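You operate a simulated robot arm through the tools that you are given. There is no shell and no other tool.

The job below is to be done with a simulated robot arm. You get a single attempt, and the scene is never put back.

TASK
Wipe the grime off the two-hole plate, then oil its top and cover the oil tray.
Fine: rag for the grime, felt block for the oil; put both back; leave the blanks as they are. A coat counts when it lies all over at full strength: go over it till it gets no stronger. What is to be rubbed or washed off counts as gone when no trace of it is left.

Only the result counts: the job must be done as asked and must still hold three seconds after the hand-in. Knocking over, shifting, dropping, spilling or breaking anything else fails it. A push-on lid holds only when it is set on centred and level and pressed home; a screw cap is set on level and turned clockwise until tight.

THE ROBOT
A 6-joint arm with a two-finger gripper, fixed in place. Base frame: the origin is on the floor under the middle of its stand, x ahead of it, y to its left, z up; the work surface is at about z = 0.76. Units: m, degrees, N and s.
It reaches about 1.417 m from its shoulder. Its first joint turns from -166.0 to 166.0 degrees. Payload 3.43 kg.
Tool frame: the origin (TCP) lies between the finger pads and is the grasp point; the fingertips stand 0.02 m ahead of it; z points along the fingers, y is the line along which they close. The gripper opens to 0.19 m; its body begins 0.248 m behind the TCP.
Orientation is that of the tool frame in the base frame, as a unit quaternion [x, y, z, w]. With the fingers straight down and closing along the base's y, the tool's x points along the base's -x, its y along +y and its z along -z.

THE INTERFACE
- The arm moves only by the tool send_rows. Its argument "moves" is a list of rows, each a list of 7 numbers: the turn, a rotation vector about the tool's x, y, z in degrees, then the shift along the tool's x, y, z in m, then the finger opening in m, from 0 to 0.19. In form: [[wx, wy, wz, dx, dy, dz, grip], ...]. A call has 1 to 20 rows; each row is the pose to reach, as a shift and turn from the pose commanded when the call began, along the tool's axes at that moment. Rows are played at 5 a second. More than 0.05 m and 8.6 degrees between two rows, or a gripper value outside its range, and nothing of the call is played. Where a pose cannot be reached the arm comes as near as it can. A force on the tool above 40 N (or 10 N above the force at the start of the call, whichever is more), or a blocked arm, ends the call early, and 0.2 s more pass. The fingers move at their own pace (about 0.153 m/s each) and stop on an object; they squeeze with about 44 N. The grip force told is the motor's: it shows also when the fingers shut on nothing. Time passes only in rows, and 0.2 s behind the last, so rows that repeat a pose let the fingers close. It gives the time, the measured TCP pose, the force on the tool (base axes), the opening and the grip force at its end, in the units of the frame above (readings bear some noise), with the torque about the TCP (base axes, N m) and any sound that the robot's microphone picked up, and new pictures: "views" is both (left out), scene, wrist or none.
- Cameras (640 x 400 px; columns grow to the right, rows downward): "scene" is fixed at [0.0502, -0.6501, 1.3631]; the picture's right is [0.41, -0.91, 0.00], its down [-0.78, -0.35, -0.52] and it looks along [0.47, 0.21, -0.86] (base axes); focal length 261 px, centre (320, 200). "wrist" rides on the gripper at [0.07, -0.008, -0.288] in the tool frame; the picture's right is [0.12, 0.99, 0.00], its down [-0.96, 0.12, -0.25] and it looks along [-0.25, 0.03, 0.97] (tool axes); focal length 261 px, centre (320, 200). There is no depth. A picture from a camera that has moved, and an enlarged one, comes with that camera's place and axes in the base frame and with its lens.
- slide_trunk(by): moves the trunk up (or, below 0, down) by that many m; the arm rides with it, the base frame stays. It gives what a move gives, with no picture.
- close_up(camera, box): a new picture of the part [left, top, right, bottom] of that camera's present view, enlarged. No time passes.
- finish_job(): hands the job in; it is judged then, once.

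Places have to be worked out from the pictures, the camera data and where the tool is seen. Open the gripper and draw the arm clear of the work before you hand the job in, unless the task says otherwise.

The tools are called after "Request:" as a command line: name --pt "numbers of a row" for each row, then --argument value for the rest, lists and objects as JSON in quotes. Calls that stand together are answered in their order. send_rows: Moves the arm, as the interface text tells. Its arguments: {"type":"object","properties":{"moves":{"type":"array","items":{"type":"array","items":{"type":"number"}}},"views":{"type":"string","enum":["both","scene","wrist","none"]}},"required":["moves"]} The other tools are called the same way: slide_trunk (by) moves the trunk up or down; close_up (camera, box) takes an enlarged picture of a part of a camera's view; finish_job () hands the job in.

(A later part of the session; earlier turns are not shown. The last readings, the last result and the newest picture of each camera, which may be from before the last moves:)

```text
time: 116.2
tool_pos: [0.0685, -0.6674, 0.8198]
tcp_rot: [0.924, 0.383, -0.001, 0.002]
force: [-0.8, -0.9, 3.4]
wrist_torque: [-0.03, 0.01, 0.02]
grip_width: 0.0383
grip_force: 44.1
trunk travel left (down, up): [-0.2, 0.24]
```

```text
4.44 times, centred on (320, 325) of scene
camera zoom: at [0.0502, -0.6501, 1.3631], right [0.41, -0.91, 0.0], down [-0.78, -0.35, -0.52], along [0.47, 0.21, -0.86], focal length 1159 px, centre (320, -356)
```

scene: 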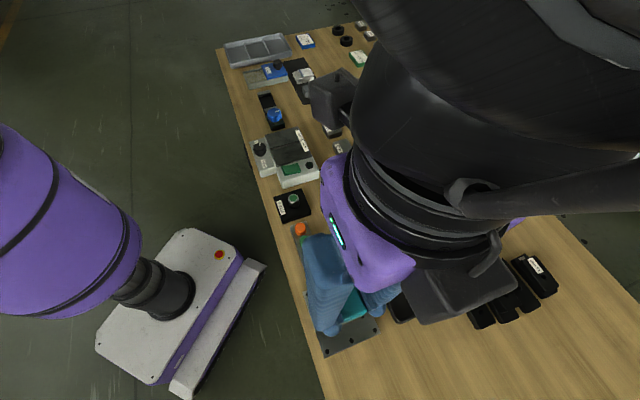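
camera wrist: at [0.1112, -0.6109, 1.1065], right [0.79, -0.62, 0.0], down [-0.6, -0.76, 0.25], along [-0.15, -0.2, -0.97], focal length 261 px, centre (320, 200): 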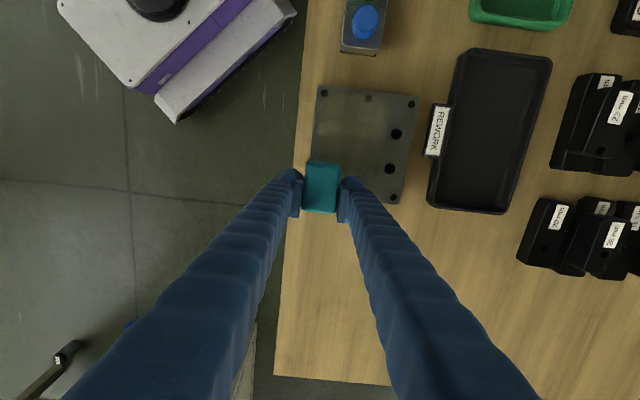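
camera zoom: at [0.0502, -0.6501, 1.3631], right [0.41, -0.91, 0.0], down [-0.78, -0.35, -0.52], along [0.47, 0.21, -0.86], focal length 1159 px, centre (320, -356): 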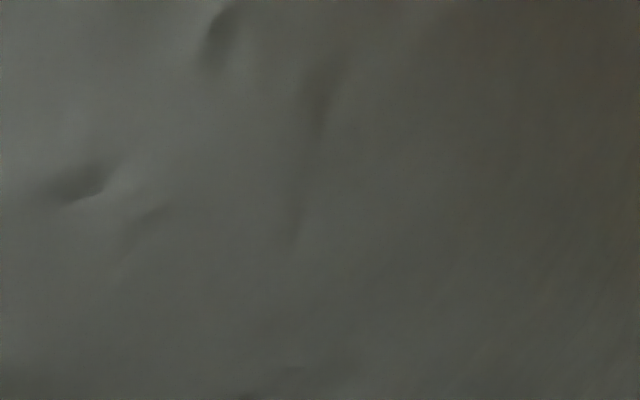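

The block's position in the grip looks unchanged to within a millimetre. I press a bit more and stroke forward along the +e2 edge, then back one lane in.

Request:
send_rows --pt "0 0 0 0 0 0.0007 0.01" --pt "0 0 0 0.009 0 0.0007 0.01" --pt "0 0 0 0.018 0 0.0007 0.01" --pt "0 0 0 0.027 0 0.0007 0.01" --pt "0 0 0 0.036 0 0.0007 0.01" --pt "0 0 0 0.045 0 0.0007 0.01" --pt "0 0 0 0.054 0 0.0007 0.01" --pt "0 0 0 0.063 0 0.0007 0.01" --pt "0 0 0 0.072 0 0.0007 0.01" --pt "0 0 0 0.081 0 0.0007 0.01" --pt "0 0 0 0.09 0 0.0007 0.01" --pt "0 0 0 0.09 0.006 0.0007 0.01" --pt "0 0 0 0.09 0.012 0.0007 0.01" --pt "0 0 0 0.09 0.018 0.0007 0.01" --pt "0 0 0 0.081 0.018 0.0007 0.01" --pt "0 0 0 0.072 0.018 0.0007 0.01" --pt "0 0 0 0.063 0.018 0.0007 0.01" --pt "0 0 0 0.054 0.018 0.0007 0.01" --pt "0 0 0 0.045 0.018 0.0007 0.01" --views "wrist"

Request:
close_up --camera "wrist" --box '[250, 90, 420, 260]'

```text
time: 118.0
tool_pos: [0.1097, -0.626, 0.8188]
tcp_rot: [0.924, 0.382, -0.001, 0.003]
force: [0.1, 2.8, 8.8]
wrist_torque: [0.11, -0.08, 0.02]
grip_width: 0.038
grip_force: 44.0
trunk travel left (down, up): [-0.2, 0.24]
stopped in row 8: the force on the tool passed its limit at 41 N (the readings are from after the stop); the commanded pose is now the measured one
camera wrist: at [0.1544, -0.5672, 1.1056], right [0.79, -0.62, 0.0], down [-0.6, -0.76, 0.25], along [-0.15, -0.2, -0.97], focal length 261 px, centre (320, 200)
```

wrist: 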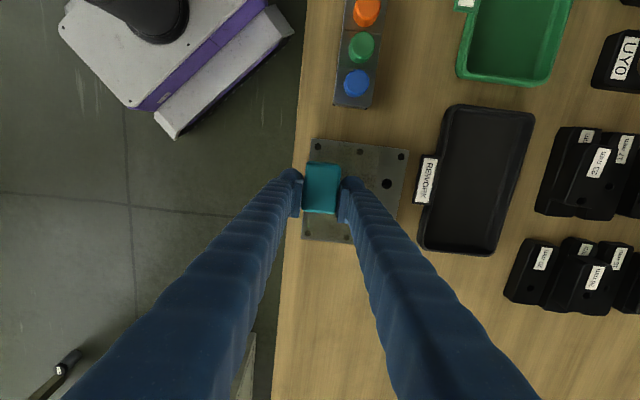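

```text
2.35 times, centred on (335, 175) of wrist
camera zoom: at [0.1544, -0.5672, 1.1056], right [0.79, -0.62, 0.0], down [-0.6, -0.76, 0.25], along [-0.15, -0.2, -0.97], focal length 613 px, centre (285, 259)
```

zoom: 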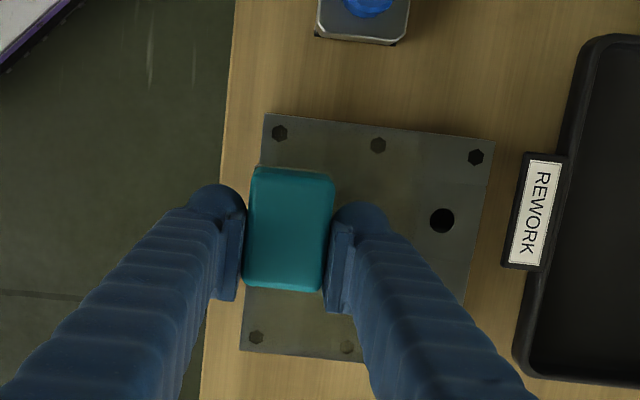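

A force spike stopped the stroke and re-based the pose with a slight tilt. I lift off, level the tool and take several readings before touching down again.

Request:
send_rows --pt "0 0 0 0 0 -0.004 0.01" --pt "0.27 0.24 0 0 0 -0.008 0.01" --pt "0.27 0.24 0 0 0 -0.008 0.01" --pt "0.27 0.24 0 0 0 -0.008 0.01" --views "none"

Request:
send_rows --pt "0 0 0 0 0 0 0.01" --pt "0 0 0 0 0 0 0.01" --views "none"

Request:
send_rows --pt "0 0 0 0 0 0 0.01" --pt "0 0 0 0 0 0 0.01" --views "none"

Request:
send_rows --pt "0 0 0 0 0 0 0.01" --pt "0 0 0 0 0 0 0.01" --views "none"

Request:
send_rows --pt "0 0 0 0 0 0 0.01" --pt "0 0 0 0 0 0 0.01" --views "none"

```text
time: 119.0
tool_pos: [0.111, -0.6246, 0.8262]
tcp_rot: [0.924, 0.383, 0.0, -0.001]
force: [-0.8, 0.5, -1.3]
wrist_torque: [-0.02, -0.02, -0.01]
grip_width: 0.0382
grip_force: 44.4
trunk travel left (down, up): [-0.2, 0.24]
```

```text
time: 119.6
tool_pos: [0.1119, -0.6248, 0.826]
tcp_rot: [0.924, 0.383, 0.0, -0.001]
force: [0.1, 0.1, -0.3]
wrist_torque: [0.02, 0.02, 0.0]
grip_width: 0.0383
grip_force: 44.2
trunk travel left (down, up): [-0.2, 0.24]
```

```text
time: 120.2
tool_pos: [0.1115, -0.6256, 0.8261]
tcp_rot: [0.924, 0.383, 0.0, -0.002]
force: [0.4, 0.1, -0.1]
wrist_torque: [0.0, 0.0, 0.02]
grip_width: 0.0383
grip_force: 43.6
trunk travel left (down, up): [-0.2, 0.24]
```

```text
time: 120.8
tool_pos: [0.1122, -0.6255, 0.8272]
tcp_rot: [0.924, 0.383, 0.001, -0.001]
force: [-0.5, 0.4, -0.7]
wrist_torque: [0.0, -0.02, 0.03]
grip_width: 0.038
grip_force: 44.1
trunk travel left (down, up): [-0.2, 0.24]
```

```text
time: 121.4
tool_pos: [0.1113, -0.6253, 0.8264]
tcp_rot: [0.924, 0.383, -0.001, -0.001]
force: [-0.2, -0.3, -1.2]
wrist_torque: [0.03, -0.02, -0.02]
grip_width: 0.0381
grip_force: 43.8
trunk travel left (down, up): [-0.2, 0.24]
```

The tilt is now about 0.1°, which I also trim. Before going on, I lift and back away along -e1 to see how the coat looks over the whole plate.

Request:
send_rows --pt "-0.12 -0.05 0 0 0 -0.02 0.01" --pt "-0.12 -0.05 0 -0.03 0.01 -0.05 0.01" --pt "-0.12 -0.05 0 -0.07 0.02 -0.075 0.01" --pt "-0.12 -0.05 0 -0.11 0.03 -0.08 0.01" --pt "-0.12 -0.05 0 -0.13 0.03 -0.08 0.01" --pt "-0.12 -0.05 0 -0.13 0.03 -0.08 0.01" --views "wrist"

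Request:
close_up --camera "wrist" --box '[250, 40, 400, 180]'

Request:
close_up --camera "scene" --box '[290, 260, 400, 360]'

```text
time: 122.8
tool_pos: [0.0388, -0.7377, 0.9052]
tcp_rot: [0.924, 0.383, 0.001, 0.0]
force: [-0.1, 0.6, -1.2]
wrist_torque: [-0.01, 0.02, 0.0]
grip_width: 0.0384
grip_force: 44.2
trunk travel left (down, up): [-0.2, 0.24]
camera wrist: at [0.0829, -0.6816, 1.1927], right [0.79, -0.62, 0.0], down [-0.6, -0.76, 0.25], along [-0.15, -0.19, -0.97], focal length 261 px, centre (320, 200)
```

wrist: 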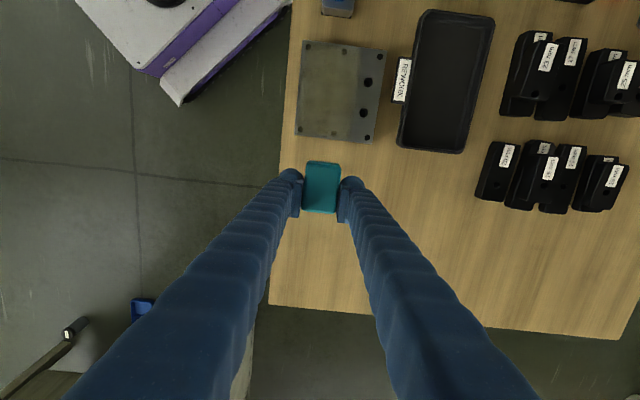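

```text
2.86 times, centred on (325, 110) of wrist
camera zoom: at [0.0829, -0.6816, 1.1927], right [0.79, -0.62, 0.0], down [-0.6, -0.76, 0.25], along [-0.15, -0.19, -0.97], focal length 745 px, centre (306, 457)
```

zoom: 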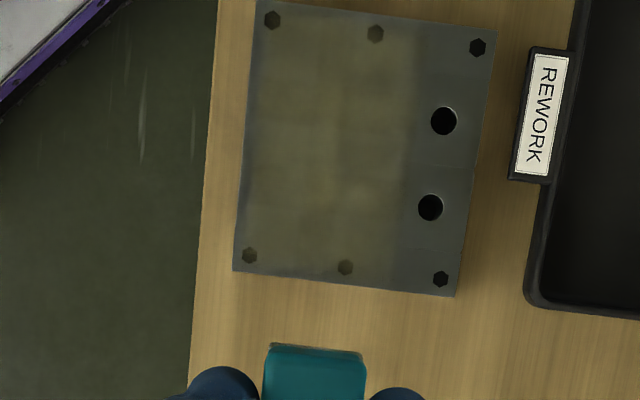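

```text
4.00 times, centred on (345, 310) of scene
camera zoom: at [0.0502, -0.6501, 1.3631], right [0.41, -0.91, 0.0], down [-0.78, -0.35, -0.52], along [0.47, 0.21, -0.86], focal length 1043 px, centre (220, -240)
```

zoom: 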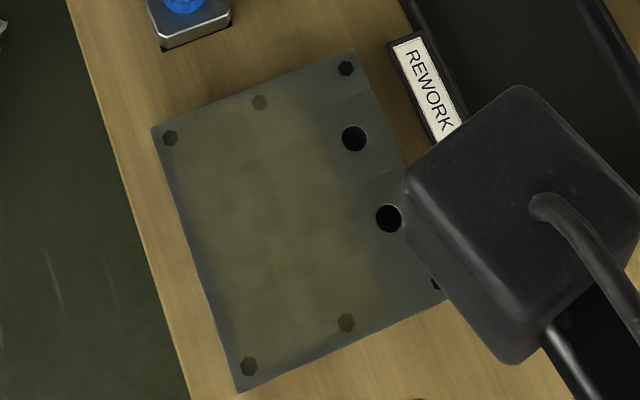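

The coat is strong in the middle, weaker near the edges, and missing on the hole strip. I go to the -e1 end of a lane just on the -e2 side of centre and touch down gently.

Request:
send_rows --pt "0 0 0 0.03 0.01 0 0.01" --pt "0 0 0 0.0715 0.025 0.0 0.01" --pt "0 0 0 0.0715 0.025 0.04 0.01" --pt "0 0 0 0.0715 0.025 0.07 0.01" --pt "0 0 0 0.0715 0.025 0.083 0.01" --pt "0 0 0 0.0715 0.025 0.0865 0.01" --pt "0 0 0 0.0715 0.025 0.0875 0.01" --pt "0 0 0 0.0715 0.025 0.0878 0.01" --pt "0 0 0 0.0715 0.025 0.0878 0.01" --views "none"

```text
time: 124.8
tool_pos: [0.1079, -0.7049, 0.8187]
tcp_rot: [0.924, 0.383, 0.0, 0.001]
force: [0.3, 3.0, 8.0]
wrist_torque: [0.03, 0.03, -0.04]
grip_width: 0.0381
grip_force: 43.8
trunk travel left (down, up): [-0.2, 0.24]
```

8 N, good. I stroke along this lane to the +e1 end, step over and come back.

Request:
send_rows --pt "0 0 0 0.007 0 0 0.01" --pt "0 0 0 0.015 0 0 0.01" --pt "0 0 0 0.023 0 0 0.01" --pt "0 0 0 0.031 0 0 0.01" --pt "0 0 0 0.039 0 0 0.01" --pt "0 0 0 0.047 0 0 0.01" --pt "0 0 0 0.055 0 0 0.01" --pt "0 0 0 0.063 0 0 0.01" --pt "0 0 0 0.071 0 0 0.01" --pt "0 0 0 0.079 0 0 0.01" --pt "0 0 0 0.087 0 0 0.01" --pt "0 0 0 0.092 0 0 0.01" --pt "0 0 0 0.092 0.006 0 0.01" --pt "0 0 0 0.092 0.012 0 0.01" --pt "0 0 0 0.084 0.012 0 0.01" --pt "0 0 0 0.076 0.012 0 0.01" --pt "0 0 0 0.068 0.012 0 0.01" --pt "0 0 0 0.06 0.012 0 0.01" --pt "0 0 0 0.052 0.012 0 0.01" --pt "0 0 0 0.044 0.012 0 0.01" --views "none"

```text
time: 127.6
tool_pos: [0.174, -0.6403, 0.8194]
tcp_rot: [0.924, 0.382, 0.002, -0.003]
force: [-11.7, 5.4, 12.1]
wrist_torque: [-0.17, 0.3, 0.11]
grip_width: 0.0385
grip_force: 44.3
trunk travel left (down, up): [-0.2, 0.24]
stopped in row 14: the force on the tool passed its limit at 45 N (the readings are from after the stop); the commanded pose is now the measured one
```

It jammed while stepping toward -e2 under load; strokes along e1 are fine. From now on I lift before each lane change. I lift, level the tool, and take a few readings.

Request:
send_rows --pt "0 0 0 0 -0.001 -0.004 0.01" --pt "-0.23 -0.34 0 0 -0.001 -0.008 0.01" --pt "-0.23 -0.34 0 0 -0.001 -0.008 0.01" --pt "-0.23 -0.34 0 0 -0.001 -0.008 0.01" --views "wrist"

Request:
send_rows --pt "0 0 0 0 0 0 0.01" --pt "0 0 0 0 0 0 0.01" --views "none"

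Request:
send_rows --pt "0 0 0 0 0 0 0.01" --pt "0 0 0 0 0 0 0.01" --views "none"

Request:
send_rows --pt "0 0 0 0 0 0 0.01" --pt "0 0 0 0 0 0 0.01" --views "none"

Request:
close_up --camera "wrist" --box '[240, 100, 420, 270]'

```text
time: 128.6
tool_pos: [0.1732, -0.6413, 0.8259]
tcp_rot: [0.924, 0.383, -0.001, -0.001]
force: [-0.8, 1.1, 0.2]
wrist_torque: [0.02, 0.03, 0.01]
grip_width: 0.0381
grip_force: 44.0
trunk travel left (down, up): [-0.2, 0.24]
camera wrist: at [0.2188, -0.5842, 1.1127], right [0.79, -0.62, 0.0], down [-0.6, -0.76, 0.25], along [-0.16, -0.2, -0.97], focal length 261 px, centre (320, 200)
```

wrist: 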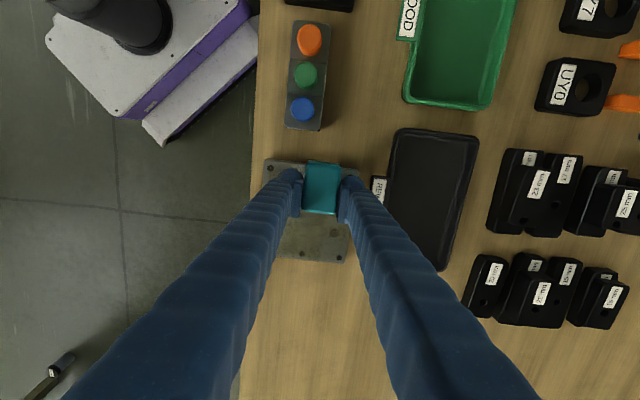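

```text
time: 129.2
tool_pos: [0.174, -0.6414, 0.8248]
tcp_rot: [0.924, 0.383, -0.001, -0.001]
force: [0.1, 0.1, -0.1]
wrist_torque: [0.02, 0.0, -0.03]
grip_width: 0.0383
grip_force: 43.8
trunk travel left (down, up): [-0.2, 0.24]
```

```text
time: 129.8
tool_pos: [0.1734, -0.6416, 0.8256]
tcp_rot: [0.924, 0.383, -0.002, 0.0]
force: [-0.4, 0.0, -0.8]
wrist_torque: [-0.03, 0.01, 0.02]
grip_width: 0.0384
grip_force: 44.5
trunk travel left (down, up): [-0.2, 0.24]
```

```text
time: 130.4
tool_pos: [0.1738, -0.6403, 0.8258]
tcp_rot: [0.924, 0.383, -0.001, -0.001]
force: [-0.1, 0.4, -0.7]
wrist_torque: [-0.02, 0.03, -0.03]
grip_width: 0.038
grip_force: 43.6
trunk travel left (down, up): [-0.2, 0.24]
```

```text
2.35 times, centred on (330, 185) of wrist
camera zoom: at [0.2186, -0.5841, 1.1128], right [0.79, -0.62, 0.0], down [-0.6, -0.76, 0.25], along [-0.16, -0.2, -0.97], focal length 613 px, centre (296, 235)
```

zoom: 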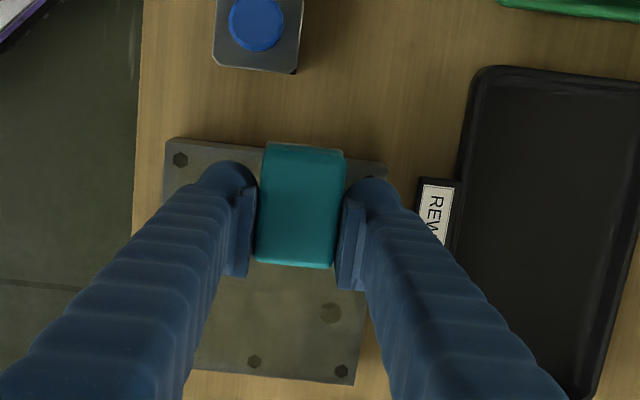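

I trim the remaining tilt, step to the next lane (b≈-0.026) while lifted, and touch down again.

Request:
send_rows --pt "-0.13 0.1 0 0 0.006 0 0.01" --pt "-0.13 0.1 0 0 0.012 0 0.01" --pt "-0.13 0.1 0 0 0.012 0.004 0.01" --pt "-0.13 0.1 0 0 0.012 0.0058 0.01" --pt "-0.13 0.1 0 0 0.012 0.0064 0.01" --pt "-0.13 0.1 0 0 0.012 0.0064 0.01" --pt "-0.13 0.1 0 0 0.012 0.0064 0.01" --views "none"

```text
time: 132.0
tool_pos: [0.184, -0.6488, 0.8186]
tcp_rot: [0.924, 0.383, 0.0, 0.001]
force: [-0.2, 0.6, 0.9]
wrist_torque: [0.01, -0.02, -0.01]
grip_width: 0.0382
grip_force: 44.2
trunk travel left (down, up): [-0.2, 0.24]
```

Just touching. I press 0.7 mm more, stroke back along -e1, then lift, step to the next lane and touch down again.

Request:
send_rows --pt "0 0 0 0 0 0.0007 0.01" --pt "0 0 0 -0.008 0 0.0007 0.01" --pt "0 0 0 -0.016 0 0.0007 0.01" --pt "0 0 0 -0.024 0 0.0007 0.01" --pt "0 0 0 -0.032 0 0.0007 0.01" --pt "0 0 0 -0.04 0 0.0007 0.01" --pt "0 0 0 -0.048 0 0.0007 0.01" --pt "0 0 0 -0.056 0 0.0007 0.01" --pt "0 0 0 -0.064 0 0.0007 0.01" --pt "0 0 0 -0.072 0 0.0007 0.01" --pt "0 0 0 -0.08 0 0.0007 0.01" --pt "0 0 0 -0.088 0 0.0007 0.01" --pt "0 0 0 -0.094 0 0.0007 0.01" --pt "0 0 0 -0.094 0 -0.004 0.01" --pt "0 0 0 -0.094 0.008 -0.004 0.01" --pt "0 0 0 -0.094 0.016 -0.004 0.01" --pt "0 0 0 -0.094 0.016 -0.001 0.01" --pt "0 0 0 -0.094 0.016 0.0003 0.01" --pt "0 0 0 -0.094 0.016 0.0007 0.01" --pt "0 0 0 -0.094 0.016 0.0007 0.01" --views "wrist"

Request:
close_up --camera "wrist" --box '[240, 60, 420, 230]'

```text
time: 136.2
tool_pos: [0.1276, -0.7278, 0.8173]
tcp_rot: [0.924, 0.382, 0.0, 0.001]
force: [0.5, 0.7, 0.6]
wrist_torque: [-0.01, 0.03, 0.01]
grip_width: 0.0383
grip_force: 44.2
trunk travel left (down, up): [-0.2, 0.24]
camera wrist: at [0.1713, -0.6707, 1.1055], right [0.79, -0.62, 0.0], down [-0.6, -0.76, 0.25], along [-0.15, -0.2, -0.97], focal length 261 px, centre (320, 200)
```

wrist: 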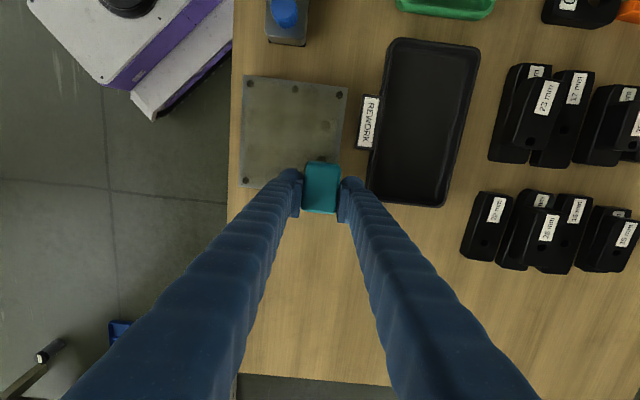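

```text
2.35 times, centred on (330, 145) of wrist
camera zoom: at [0.1713, -0.6707, 1.1055], right [0.79, -0.62, 0.0], down [-0.6, -0.76, 0.25], along [-0.15, -0.2, -0.97], focal length 613 px, centre (296, 329)
```

zoom: 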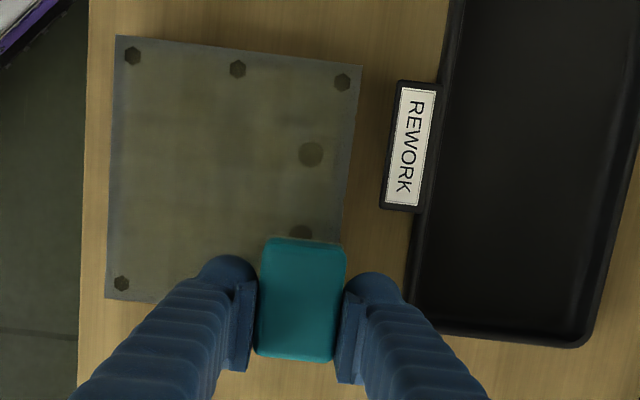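

The film now covers most of the plate, with the edges weaker. I press 1 mm more and stroke along the -e2 edge lane.

Request:
send_rows --pt "0 0 0 0 0 0.0005 0.01" --pt "0 0 0 0 0 0.0009 0.01" --pt "0 0 0 0.008 0 0.0009 0.01" --pt "0 0 0 0.016 0 0.0009 0.01" --pt "0 0 0 0.024 0 0.0009 0.01" --pt "0 0 0 0.032 0 0.0009 0.01" --pt "0 0 0 0.04 0 0.0009 0.01" --pt "0 0 0 0.048 0 0.0009 0.01" --pt "0 0 0 0.056 0 0.0009 0.01" --pt "0 0 0 0.064 0 0.0009 0.01" --pt "0 0 0 0.072 0 0.0009 0.01" --pt "0 0 0 0.08 0 0.0009 0.01" --pt "0 0 0 0.088 0 0.0009 0.01" --pt "0 0 0 0.096 0 0.0009 0.01" --views "none"

```text
time: 139.2
tool_pos: [0.1958, -0.6601, 0.8173]
tcp_rot: [0.924, 0.383, 0.001, 0.001]
force: [-3.0, -4.2, 19.5]
wrist_torque: [-0.09, 0.04, 0.05]
grip_width: 0.0384
grip_force: 44.0
trunk travel left (down, up): [-0.2, 0.24]
```

19 N at the +e1 end. I ease off a little and stroke back along the same edge lane.

Request:
send_rows --pt "0 0 0 -0.004 0 -0.0003 0.01" --pt "0 0 0 -0.012 0 -0.0003 0.01" --pt "0 0 0 -0.02 0 -0.0003 0.01" --pt "0 0 0 -0.028 0 -0.0003 0.01" --pt "0 0 0 -0.036 0 -0.0003 0.01" --pt "0 0 0 -0.044 0 -0.0003 0.01" --pt "0 0 0 -0.052 0 -0.0003 0.01" --pt "0 0 0 -0.06 0 -0.0003 0.01" --pt "0 0 0 -0.068 0 -0.0003 0.01" --pt "0 0 0 -0.076 0 -0.0003 0.01" --pt "0 0 0 -0.084 0 -0.0003 0.01" --pt "0 0 0 -0.09 0 -0.0003 0.01" --pt "0 0 0 -0.096 0 -0.0003 0.01" --pt "0 0 0 -0.096 0 -0.02 0.01" --pt "0 0 0 -0.12 -0.02 -0.05 0.01" --pt "0 0 0 -0.15 -0.03 -0.08 0.01" --pt "0 0 0 -0.17 -0.03 -0.08 0.01" --pt "0 0 0 -0.17 -0.03 -0.08 0.01" --views "wrist"

Request:
close_up --camera "wrist" --box '[240, 30, 390, 160]'

Request:
close_up --camera "scene" --box '[290, 260, 400, 360]'

```text
time: 143.0
tool_pos: [0.053, -0.7594, 0.8978]
tcp_rot: [0.924, 0.382, 0.0, 0.0]
force: [-0.1, 0.3, -0.3]
wrist_torque: [0.06, 0.01, 0.01]
grip_width: 0.0382
grip_force: 44.4
trunk travel left (down, up): [-0.2, 0.24]
camera wrist: at [0.0969, -0.7028, 1.1848], right [0.79, -0.62, 0.0], down [-0.6, -0.76, 0.25], along [-0.15, -0.2, -0.97], focal length 261 px, centre (320, 200)
```

wrist: 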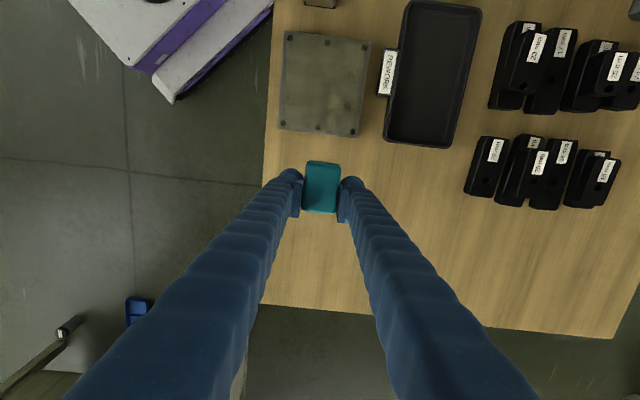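

```text
3.08 times, centred on (315, 95) of wrist
camera zoom: at [0.0969, -0.7028, 1.1848], right [0.79, -0.62, 0.0], down [-0.6, -0.76, 0.25], along [-0.15, -0.2, -0.97], focal length 802 px, centre (335, 523)
```

zoom: 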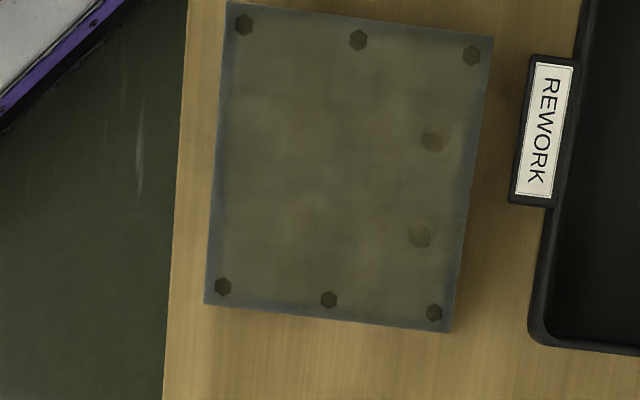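

```text
4.00 times, centred on (345, 310) of scene
camera zoom: at [0.0502, -0.6501, 1.3631], right [0.41, -0.91, 0.0], down [-0.78, -0.35, -0.52], along [0.47, 0.21, -0.86], focal length 1043 px, centre (220, -240)
```

zoom: 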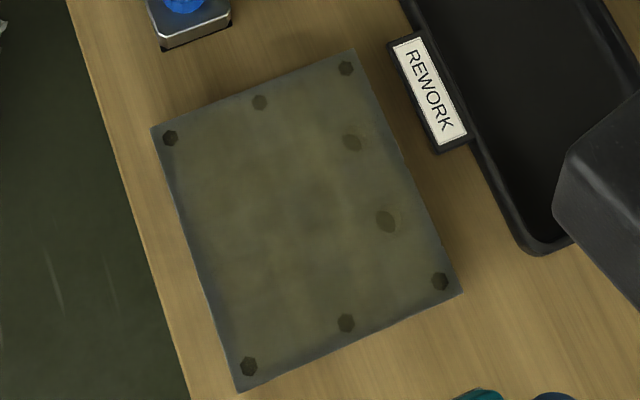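

A border a few millimetres wide is still weaker on all sides. I go to the +e1 edge and make a stroke toward +e2 along it, with the felt overhanging the edge.

Request:
send_rows --pt "0 0 0 0.043 0.0085 0 0.01" --pt "0 0 0 0.086 0.017 0 0.01" --pt "0 0 0 0.129 0.0255 0 0.01" --pt "0 0 0 0.172 0.034 0.0 0.01" --pt "0 0 0 0.172 0.034 0.04 0.01" --pt "0 0 0 0.172 0.034 0.073 0.01" --pt "0 0 0 0.172 0.034 0.0788 0.01" --pt "0 0 0 0.172 0.034 0.0797 0.01" --pt "0 0 0 0.172 0.026 0.0797 0.01" --pt "0 0 0 0.172 0.018 0.0797 0.01" --pt "0 0 0 0.172 0.01 0.0797 0.01" --pt "0 0 0 0.172 0.002 0.0797 0.01" --pt "0 0 0 0.172 -0.006 0.0797 0.01" --pt "0 0 0 0.172 -0.014 0.0797 0.01" --pt "0 0 0 0.172 -0.022 0.0797 0.01" --pt "0 0 0 0.172 -0.03 0.0797 0.01" --pt "0 0 0 0.172 -0.038 0.0797 0.01" --pt "0 0 0 0.172 -0.046 0.0797 0.01" --pt "0 0 0 0.172 -0.054 0.0797 0.01" --pt "0 0 0 0.172 -0.062 0.0797 0.01" --views "wrist"

Request:
close_up --camera "wrist" --box '[240, 100, 420, 270]'

```text
time: 147.2
tool_pos: [0.1322, -0.5923, 0.8172]
tcp_rot: [0.924, 0.383, 0.0, 0.0]
force: [-0.3, 0.4, 4.6]
wrist_torque: [-0.03, 0.01, -0.01]
grip_width: 0.0382
grip_force: 43.9
trunk travel left (down, up): [-0.2, 0.24]
camera wrist: at [0.1759, -0.5362, 1.1051], right [0.79, -0.62, 0.0], down [-0.6, -0.76, 0.25], along [-0.15, -0.19, -0.97], focal length 261 px, centre (320, 200)
```

wrist: 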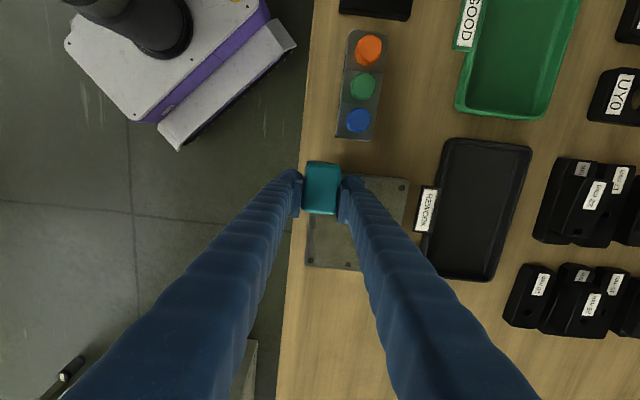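

```text
2.35 times, centred on (330, 185) of wrist
camera zoom: at [0.1759, -0.5362, 1.1051], right [0.79, -0.62, 0.0], down [-0.6, -0.76, 0.25], along [-0.15, -0.19, -0.97], focal length 613 px, centre (296, 235)
```

zoom: 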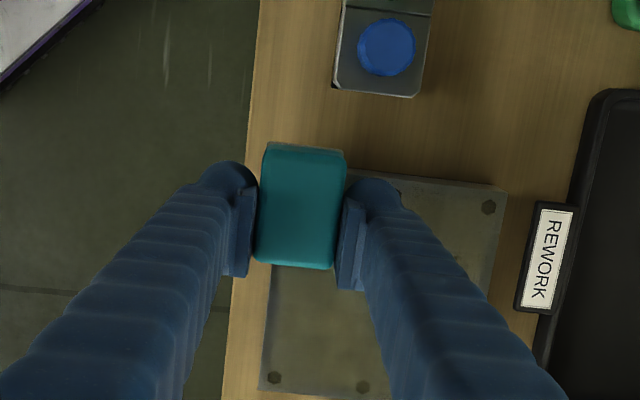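

The +e1 border stroke ran fine. Now I stroke along the +e2 border toward -e1, with slightly increasing depth since the far end sits lower.

Request:
send_rows --pt "0 0 0 0 0 0.0003 0.01" --pt "0 0 0 -0.008 0 0.0003 0.01" --pt "0 0 0 -0.016 0 0.0003 0.01" --pt "0 0 0 -0.024 0 0.0003 0.01" --pt "0 0 0 -0.032 0 0.0004 0.01" --pt "0 0 0 -0.04 0 0.0004 0.01" --pt "0 0 0 -0.048 0 0.0005 0.01" --pt "0 0 0 -0.056 0 0.0005 0.01" --pt "0 0 0 -0.064 0 0.0006 0.01" --pt "0 0 0 -0.072 0 0.0006 0.01" --pt "0 0 0 -0.08 0 0.0007 0.01" --pt "0 0 0 -0.088 0 0.0008 0.01" --pt "0 0 0 -0.096 0 0.0009 0.01" --pt "0 0 0 -0.104 0 0.0009 0.01" --views "none"

```text
time: 150.2
tool_pos: [0.0599, -0.6664, 0.8179]
tcp_rot: [0.924, 0.383, -0.001, 0.001]
force: [2.1, 3.3, 15.3]
wrist_torque: [0.2, -0.18, 0.02]
grip_width: 0.0385
grip_force: 44.1
trunk travel left (down, up): [-0.2, 0.24]
```

15 N at this end, contact held. I stroke back along the same border with the reverse depth gradient.

Request:
send_rows --pt "0 0 0 0.008 0 -0.0002 0.01" --pt "0 0 0 0.016 0 -0.0003 0.01" --pt "0 0 0 0.024 0 -0.0003 0.01" --pt "0 0 0 0.032 0 -0.0004 0.01" --pt "0 0 0 0.04 0 -0.0004 0.01" --pt "0 0 0 0.048 0 -0.0005 0.01" --pt "0 0 0 0.056 0 -0.0005 0.01" --pt "0 0 0 0.064 0 -0.0006 0.01" --pt "0 0 0 0.072 0 -0.0006 0.01" --pt "0 0 0 0.08 0 -0.0006 0.01" --pt "0 0 0 0.088 0 -0.0006 0.01" --pt "0 0 0 0.096 0 -0.0006 0.01" --pt "0 0 0 0.104 0 -0.0006 0.01" --pt "0 0 0 0.096 0 -0.0006 0.01" --pt "0 0 0 0.088 0 -0.0006 0.01" --pt "0 0 0 0.08 0 -0.0005 0.01" --pt "0 0 0 0.072 0 -0.0005 0.01" --pt "0 0 0 0.064 0 -0.0004 0.01" --views "wrist"

Request:
close_up --camera "wrist" --box '[240, 80, 420, 270]'

```text
time: 154.0
tool_pos: [0.1034, -0.6207, 0.8175]
tcp_rot: [0.924, 0.383, 0.001, 0.001]
force: [-0.1, 1.9, 7.7]
wrist_torque: [0.06, 0.01, 0.0]
grip_width: 0.0381
grip_force: 44.3
trunk travel left (down, up): [-0.2, 0.24]
camera wrist: at [0.1473, -0.564, 1.1044], right [0.79, -0.62, 0.0], down [-0.6, -0.76, 0.25], along [-0.15, -0.2, -0.97], focal length 261 px, centre (320, 200)
```

wrist: 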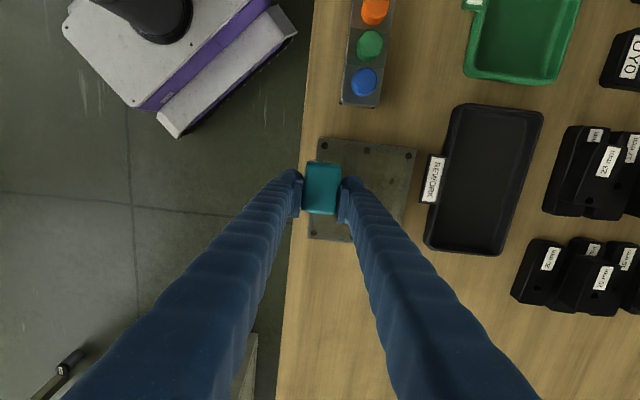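

```text
2.11 times, centred on (330, 175) of wrist
camera zoom: at [0.1473, -0.564, 1.1044], right [0.79, -0.62, 0.0], down [-0.6, -0.76, 0.25], along [-0.15, -0.2, -0.97], focal length 549 px, centre (299, 253)
```

zoom: 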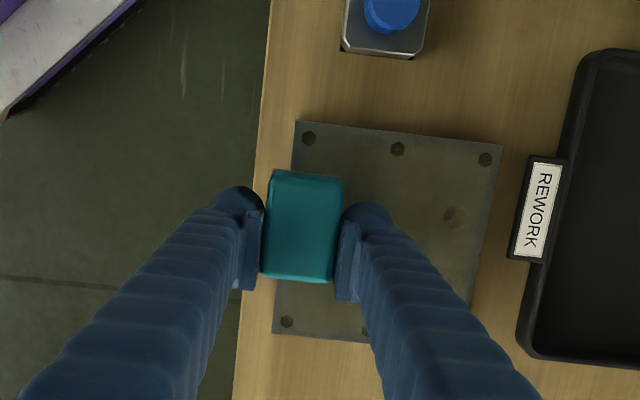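

Next I go over the interior again lane by lane, lifting between lanes; first the lane at b≈0.034.

Request:
send_rows --pt "0 0 0 0 0 -0.003 0.01" --pt "0 0 0 0.02 0.008 -0.003 0.01" --pt "0 0 0 0.04 0.016 -0.003 0.01" --pt "0 0 0 0.04 0.016 -0.0008 0.01" --pt "0 0 0 0.04 0.016 0.0 0.01" --pt "0 0 0 0.032 0.016 0.0 0.01" --pt "0 0 0 0.024 0.016 0.0 0.01" --pt "0 0 0 0.016 0.016 0.0 0.01" --pt "0 0 0 0.008 0.016 0.0 0.01" --pt "0 0 0 0.0 0.016 0.0 0.01" --pt "0 0 0 -0.008 0.016 0.0 0.01" --pt "0 0 0 -0.016 0.016 0.0001 0.01" --pt "0 0 0 -0.024 0.016 0.0001 0.01" --pt "0 0 0 -0.032 0.016 0.0001 0.01" --pt "0 0 0 -0.04 0.016 0.0002 0.01" --pt "0 0 0 -0.048 0.016 0.0002 0.01" --pt "0 0 0 -0.056 0.016 0.0002 0.01" --pt "0 0 0 -0.064 0.016 0.0003 0.01" --views "none"

```text
time: 157.8
tool_pos: [0.0691, -0.6773, 0.8169]
tcp_rot: [0.924, 0.382, 0.0, 0.001]
force: [-1.3, 1.3, 8.7]
wrist_torque: [0.16, -0.01, 0.0]
grip_width: 0.0383
grip_force: 43.9
trunk travel left (down, up): [-0.2, 0.24]
```

Good. Next lane (b≈0.018) going toward +e1, then lift and step over to b≈0.002.

Request:
send_rows --pt "0 0 0 0 0 -0.003 0.01" --pt "0 0 0 0 0.008 -0.003 0.01" --pt "0 0 0 0 0.016 -0.003 0.01" --pt "0 0 0 0 0.016 -0.0008 0.01" --pt "0 0 0 0.008 0.016 -0.0002 0.01" --pt "0 0 0 0.016 0.016 -0.0002 0.01" --pt "0 0 0 0.024 0.016 -0.0002 0.01" --pt "0 0 0 0.032 0.016 -0.0002 0.01" --pt "0 0 0 0.04 0.016 -0.0003 0.01" --pt "0 0 0 0.048 0.016 -0.0003 0.01" --pt "0 0 0 0.056 0.016 -0.0003 0.01" --pt "0 0 0 0.064 0.016 -0.0003 0.01" --pt "0 0 0 0.072 0.016 -0.0003 0.01" --pt "0 0 0 0.08 0.016 -0.0003 0.01" --pt "0 0 0 0.088 0.016 -0.0003 0.01" --pt "0 0 0 0.096 0.016 -0.0003 0.01" --pt "0 0 0 0.104 0.016 -0.0003 0.01" --pt "0 0 0 0.104 0.016 -0.0035 0.01" --pt "0 0 0 0.104 0.024 -0.0035 0.01" --pt "0 0 0 0.104 0.032 -0.0035 0.01" --views "wrist"

Request:
close_up --camera "wrist" --box '[240, 100, 420, 280]'

```text
time: 162.0
tool_pos: [0.1645, -0.6273, 0.8195]
tcp_rot: [0.924, 0.383, 0.001, 0.0]
force: [-0.2, 0.0, 0.3]
wrist_torque: [0.02, -0.01, 0.0]
grip_width: 0.0382
grip_force: 44.4
trunk travel left (down, up): [-0.2, 0.24]
camera wrist: at [0.2091, -0.5705, 1.1067], right [0.79, -0.62, 0.0], down [-0.6, -0.76, 0.25], along [-0.15, -0.2, -0.97], focal length 261 px, centre (320, 200)
```

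wrist: 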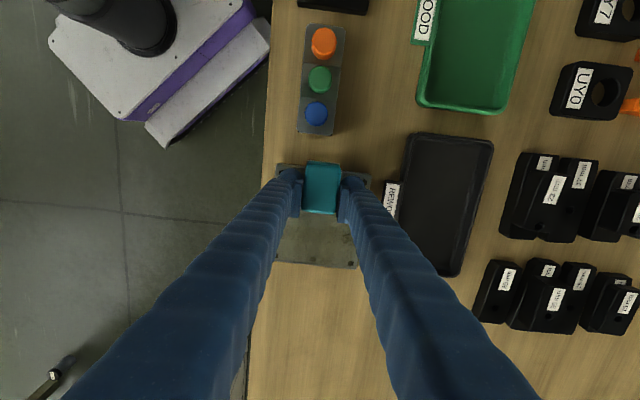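

```text
2.22 times, centred on (330, 190) of wrist
camera zoom: at [0.2091, -0.5705, 1.1067], right [0.79, -0.62, 0.0], down [-0.6, -0.76, 0.25], along [-0.15, -0.2, -0.97], focal length 579 px, centre (298, 222)
```

zoom: 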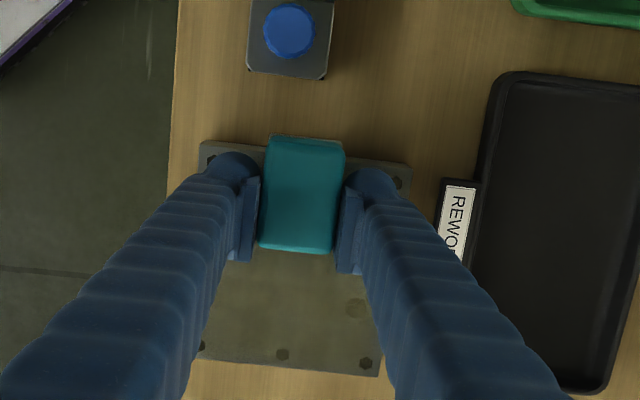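

Now the lane at b≈0.002 back toward -e1, then lift and step over.

Request:
send_rows --pt "0 0 0 0 0 0.002 0.01" --pt "0 0 0 0 0 0.0031 0.01" --pt "0 0 0 -0.008 0 0.0031 0.01" --pt "0 0 0 -0.016 0 0.0031 0.01" --pt "0 0 0 -0.024 0 0.0031 0.01" --pt "0 0 0 -0.032 0 0.0031 0.01" --pt "0 0 0 -0.04 0 0.0031 0.01" --pt "0 0 0 -0.048 0 0.0032 0.01" --pt "0 0 0 -0.056 0 0.0032 0.01" --pt "0 0 0 -0.064 0 0.0032 0.01" --pt "0 0 0 -0.072 0 0.0032 0.01" --pt "0 0 0 -0.08 0 0.0033 0.01" --pt "0 0 0 -0.088 0 0.0033 0.01" --pt "0 0 0 -0.096 0 0.0034 0.01" --pt "0 0 0 -0.103 0 0.0034 0.01" --views "none"

```text
time: 165.2
tool_pos: [0.0921, -0.7003, 0.8177]
tcp_rot: [0.924, 0.382, 0.0, 0.002]
force: [0.3, -0.1, 3.8]
wrist_torque: [0.05, 0.01, -0.01]
grip_width: 0.0384
grip_force: 44.6
trunk travel left (down, up): [-0.2, 0.24]
```

Next lane (b≈-0.014) toward +e1.

Request:
send_rows --pt "0 0 0 0 0 -0.003 0.01" --pt "0 0 0 0 0.008 -0.003 0.01" --pt "0 0 0 0 0.016 -0.003 0.01" --pt "0 0 0 0 0.016 -0.0008 0.01" --pt "0 0 0 0.008 0.016 0.0 0.01" --pt "0 0 0 0.016 0.016 -0.0001 0.01" --pt "0 0 0 0.024 0.016 -0.0001 0.01" --pt "0 0 0 0.032 0.016 -0.0002 0.01" --pt "0 0 0 0.04 0.016 -0.0002 0.01" --pt "0 0 0 0.048 0.016 -0.0002 0.01" --pt "0 0 0 0.056 0.016 -0.0003 0.01" --pt "0 0 0 0.064 0.016 -0.0003 0.01" --pt "0 0 0 0.072 0.016 -0.0003 0.01" --pt "0 0 0 0.08 0.016 -0.0003 0.01" --pt "0 0 0 0.088 0.016 -0.0003 0.01" --pt "0 0 0 0.096 0.016 -0.0003 0.01" --pt "0 0 0 0.104 0.016 -0.0003 0.01" --views "none"

```text
time: 168.8
tool_pos: [0.1795, -0.637, 0.8156]
tcp_rot: [0.924, 0.383, -0.001, 0.002]
force: [1.5, 0.8, 5.2]
wrist_torque: [-0.03, -0.03, 0.06]
grip_width: 0.0384
grip_force: 43.4
trunk travel left (down, up): [-0.2, 0.24]
```

Next lane (b≈-0.030) back toward -e1.

Request:
send_rows --pt "0 0 0 0 0 -0.003 0.01" --pt "0 0 0 0 0.008 -0.003 0.01" --pt "0 0 0 0 0.015 -0.003 0.01" --pt "0 0 0 0 0.015 -0.0008 0.01" --pt "0 0 0 0 0.015 0.0 0.01" --pt "0 0 0 -0.008 0.015 0.0 0.01" --pt "0 0 0 -0.016 0.015 0.0 0.01" --pt "0 0 0 -0.024 0.015 0.0 0.01" --pt "0 0 0 -0.032 0.015 0.0001 0.01" --pt "0 0 0 -0.04 0.015 0.0001 0.01" --pt "0 0 0 -0.048 0.015 0.0002 0.01" --pt "0 0 0 -0.056 0.015 0.0002 0.01" --pt "0 0 0 -0.064 0.015 0.0003 0.01" --pt "0 0 0 -0.072 0.015 0.0003 0.01" --pt "0 0 0 -0.08 0.015 0.0004 0.01" --pt "0 0 0 -0.088 0.015 0.0004 0.01" --pt "0 0 0 -0.096 0.015 0.0005 0.01" --pt "0 0 0 -0.104 0.015 0.0005 0.01" --views "wrist"

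Request:
close_up --camera "wrist" --box '[220, 60, 400, 230]'

```text
time: 172.6
tool_pos: [0.1142, -0.7207, 0.817]
tcp_rot: [0.924, 0.383, 0.0, 0.0]
force: [0.2, -0.3, 0.2]
wrist_torque: [-0.03, -0.05, 0.02]
grip_width: 0.0381
grip_force: 44.2
trunk travel left (down, up): [-0.2, 0.24]
camera wrist: at [0.1582, -0.665, 1.1044], right [0.79, -0.62, 0.0], down [-0.6, -0.76, 0.25], along [-0.15, -0.19, -0.97], focal length 261 px, centre (320, 200)
```

wrist: 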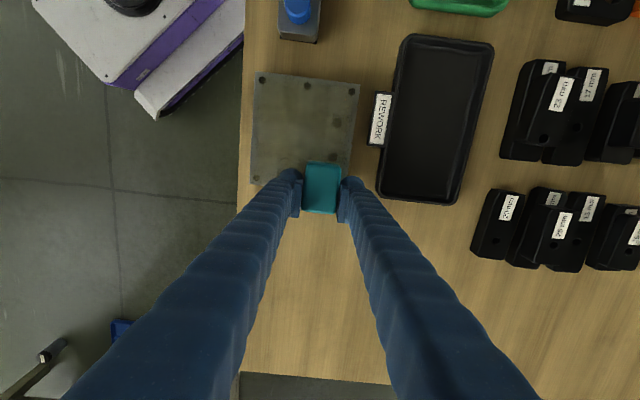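

```text
2.35 times, centred on (310, 145) of wrist
camera zoom: at [0.1582, -0.665, 1.1044], right [0.79, -0.62, 0.0], down [-0.6, -0.76, 0.25], along [-0.15, -0.19, -0.97], focal length 613 px, centre (344, 329)
```

zoom: 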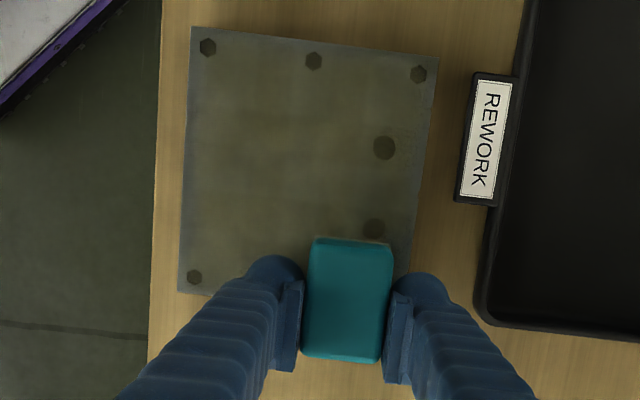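

The film is more even now. I lift and back off to compare border and interior closely.

Request:
send_rows --pt "0 0 0 0 0 -0.02 0.01" --pt "0 0 0 -0.03 -0.01 -0.05 0.01" --pt "0 0 0 -0.06 -0.02 -0.08 0.01" --pt "0 0 0 -0.075 -0.03 -0.08 0.01" --pt "0 0 0 -0.075 -0.03 -0.08 0.01" --views "wrist"

Request:
close_up --camera "wrist" --box '[255, 20, 385, 150]'

Request:
close_up --camera "wrist" --box '[270, 20, 330, 80]'

Request:
close_up --camera "scene" --box '[295, 265, 385, 365]'

```text
time: 173.8
tool_pos: [0.0388, -0.7536, 0.8962]
tcp_rot: [0.924, 0.383, 0.0, 0.0]
force: [0.1, 0.2, -0.9]
wrist_torque: [0.01, -0.01, -0.03]
grip_width: 0.0381
grip_force: 44.1
trunk travel left (down, up): [-0.2, 0.24]
camera wrist: at [0.0835, -0.6976, 1.1839], right [0.79, -0.62, 0.0], down [-0.6, -0.76, 0.25], along [-0.15, -0.2, -0.97], focal length 261 px, centre (320, 200)
```

wrist: 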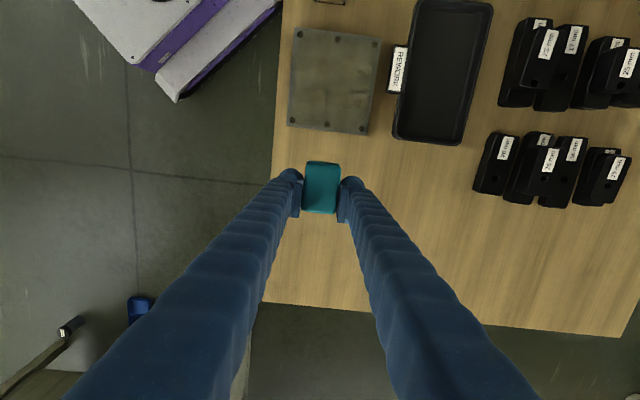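

```text
3.08 times, centred on (320, 85) of wrist
camera zoom: at [0.0835, -0.6976, 1.1839], right [0.79, -0.62, 0.0], down [-0.6, -0.76, 0.25], along [-0.15, -0.2, -0.97], focal length 802 px, centre (320, 554)
```

zoom: 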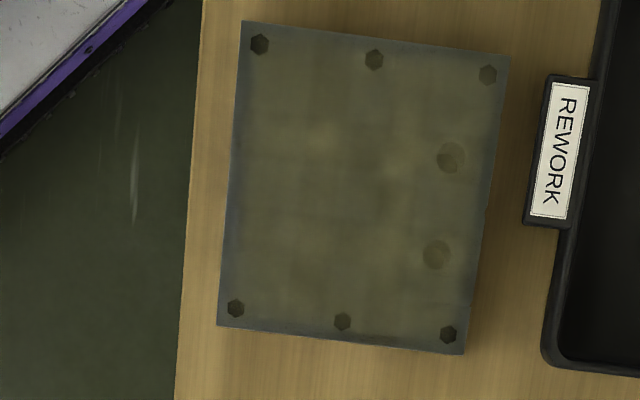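

```text
6.67 times, centred on (300, 50) of wrist
camera zoom: at [0.0835, -0.6976, 1.1839], right [0.79, -0.62, 0.0], down [-0.6, -0.76, 0.25], along [-0.15, -0.2, -0.97], focal length 1738 px, centre (453, 1200)
```

zoom: 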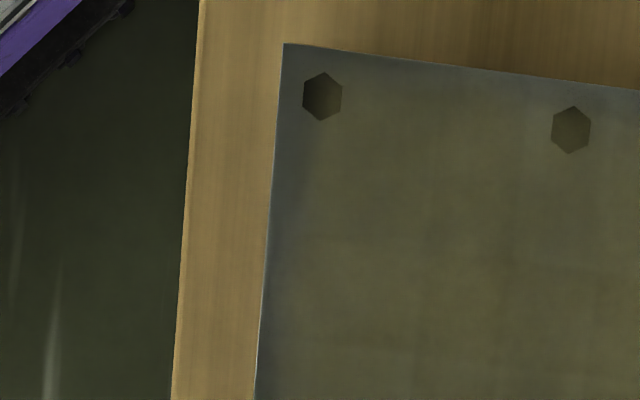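

```text
4.00 times, centred on (340, 315) of scene
camera zoom: at [0.0502, -0.6501, 1.3631], right [0.41, -0.91, 0.0], down [-0.78, -0.35, -0.52], along [0.47, 0.21, -0.86], focal length 1043 px, centre (240, -260)
```

zoom: 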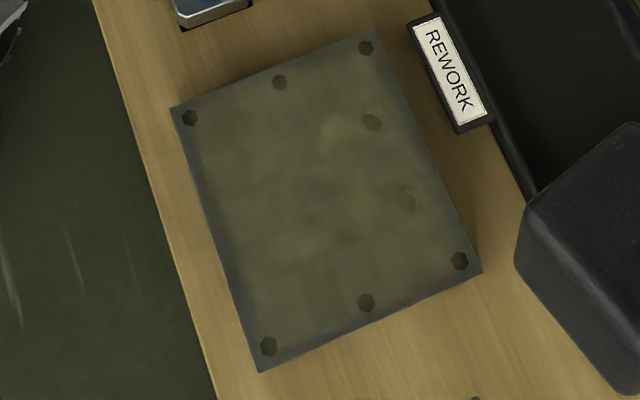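

The interior is even, but the border stays weaker, perhaps because the felt is running dry. I fly back to the oil tray to re-soak it.

Request:
send_rows --pt "0 0 0 0 0 -0.045 0.01" --pt "0 0 -5 0.047 0.002 -0.055 0.01" --pt "0 0 -10 0.094 0.004 -0.06 0.01" --pt "0 0 -15 0.141 0.006 -0.06 0.01" --pt "0 0 -20 0.188 0.008 -0.06 0.01" --pt "0 0 -25 0.235 0.01 -0.06 0.01" --pt "0 0 -30 0.282 0.012 -0.06 0.01" --pt "0 0 -35 0.329 0.014 -0.06 0.01" --pt "0 0 -40 0.376 0.016 -0.06 0.01" --pt "0 0 -45 0.423 0.018 -0.06 0.01" --pt "0 0 -50 0.47 0.02 -0.06 0.01" --pt "0 0 -55 0.517 0.022 -0.06 0.01" --pt "0 0 -60 0.564 0.024 -0.06 0.01" --pt "0 0 -65 0.611 0.026 -0.06 0.01" --pt "0 0 -70 0.658 0.028 -0.06 0.01" --pt "0 0 -75 0.705 0.03 -0.06 0.01" --pt "0 0 -80 0.752 0.032 -0.06 0.01" --pt "0 0 -85 0.799 0.034 -0.06 0.01" --pt "0 0 -90 0.846 0.036 -0.06 0.01" --pt "0 0 -90 0.893 0.038 -0.06 0.01" --views "none"

```text
time: 178.0
tool_pos: [0.7016, -0.1482, 0.9559]
tcp_rot: [0.382, 0.924, 0.0, -0.001]
force: [0.7, 0.2, -1.5]
wrist_torque: [-0.02, 0.01, 0.04]
grip_width: 0.0383
grip_force: 43.5
trunk travel left (down, up): [-0.2, 0.24]
```

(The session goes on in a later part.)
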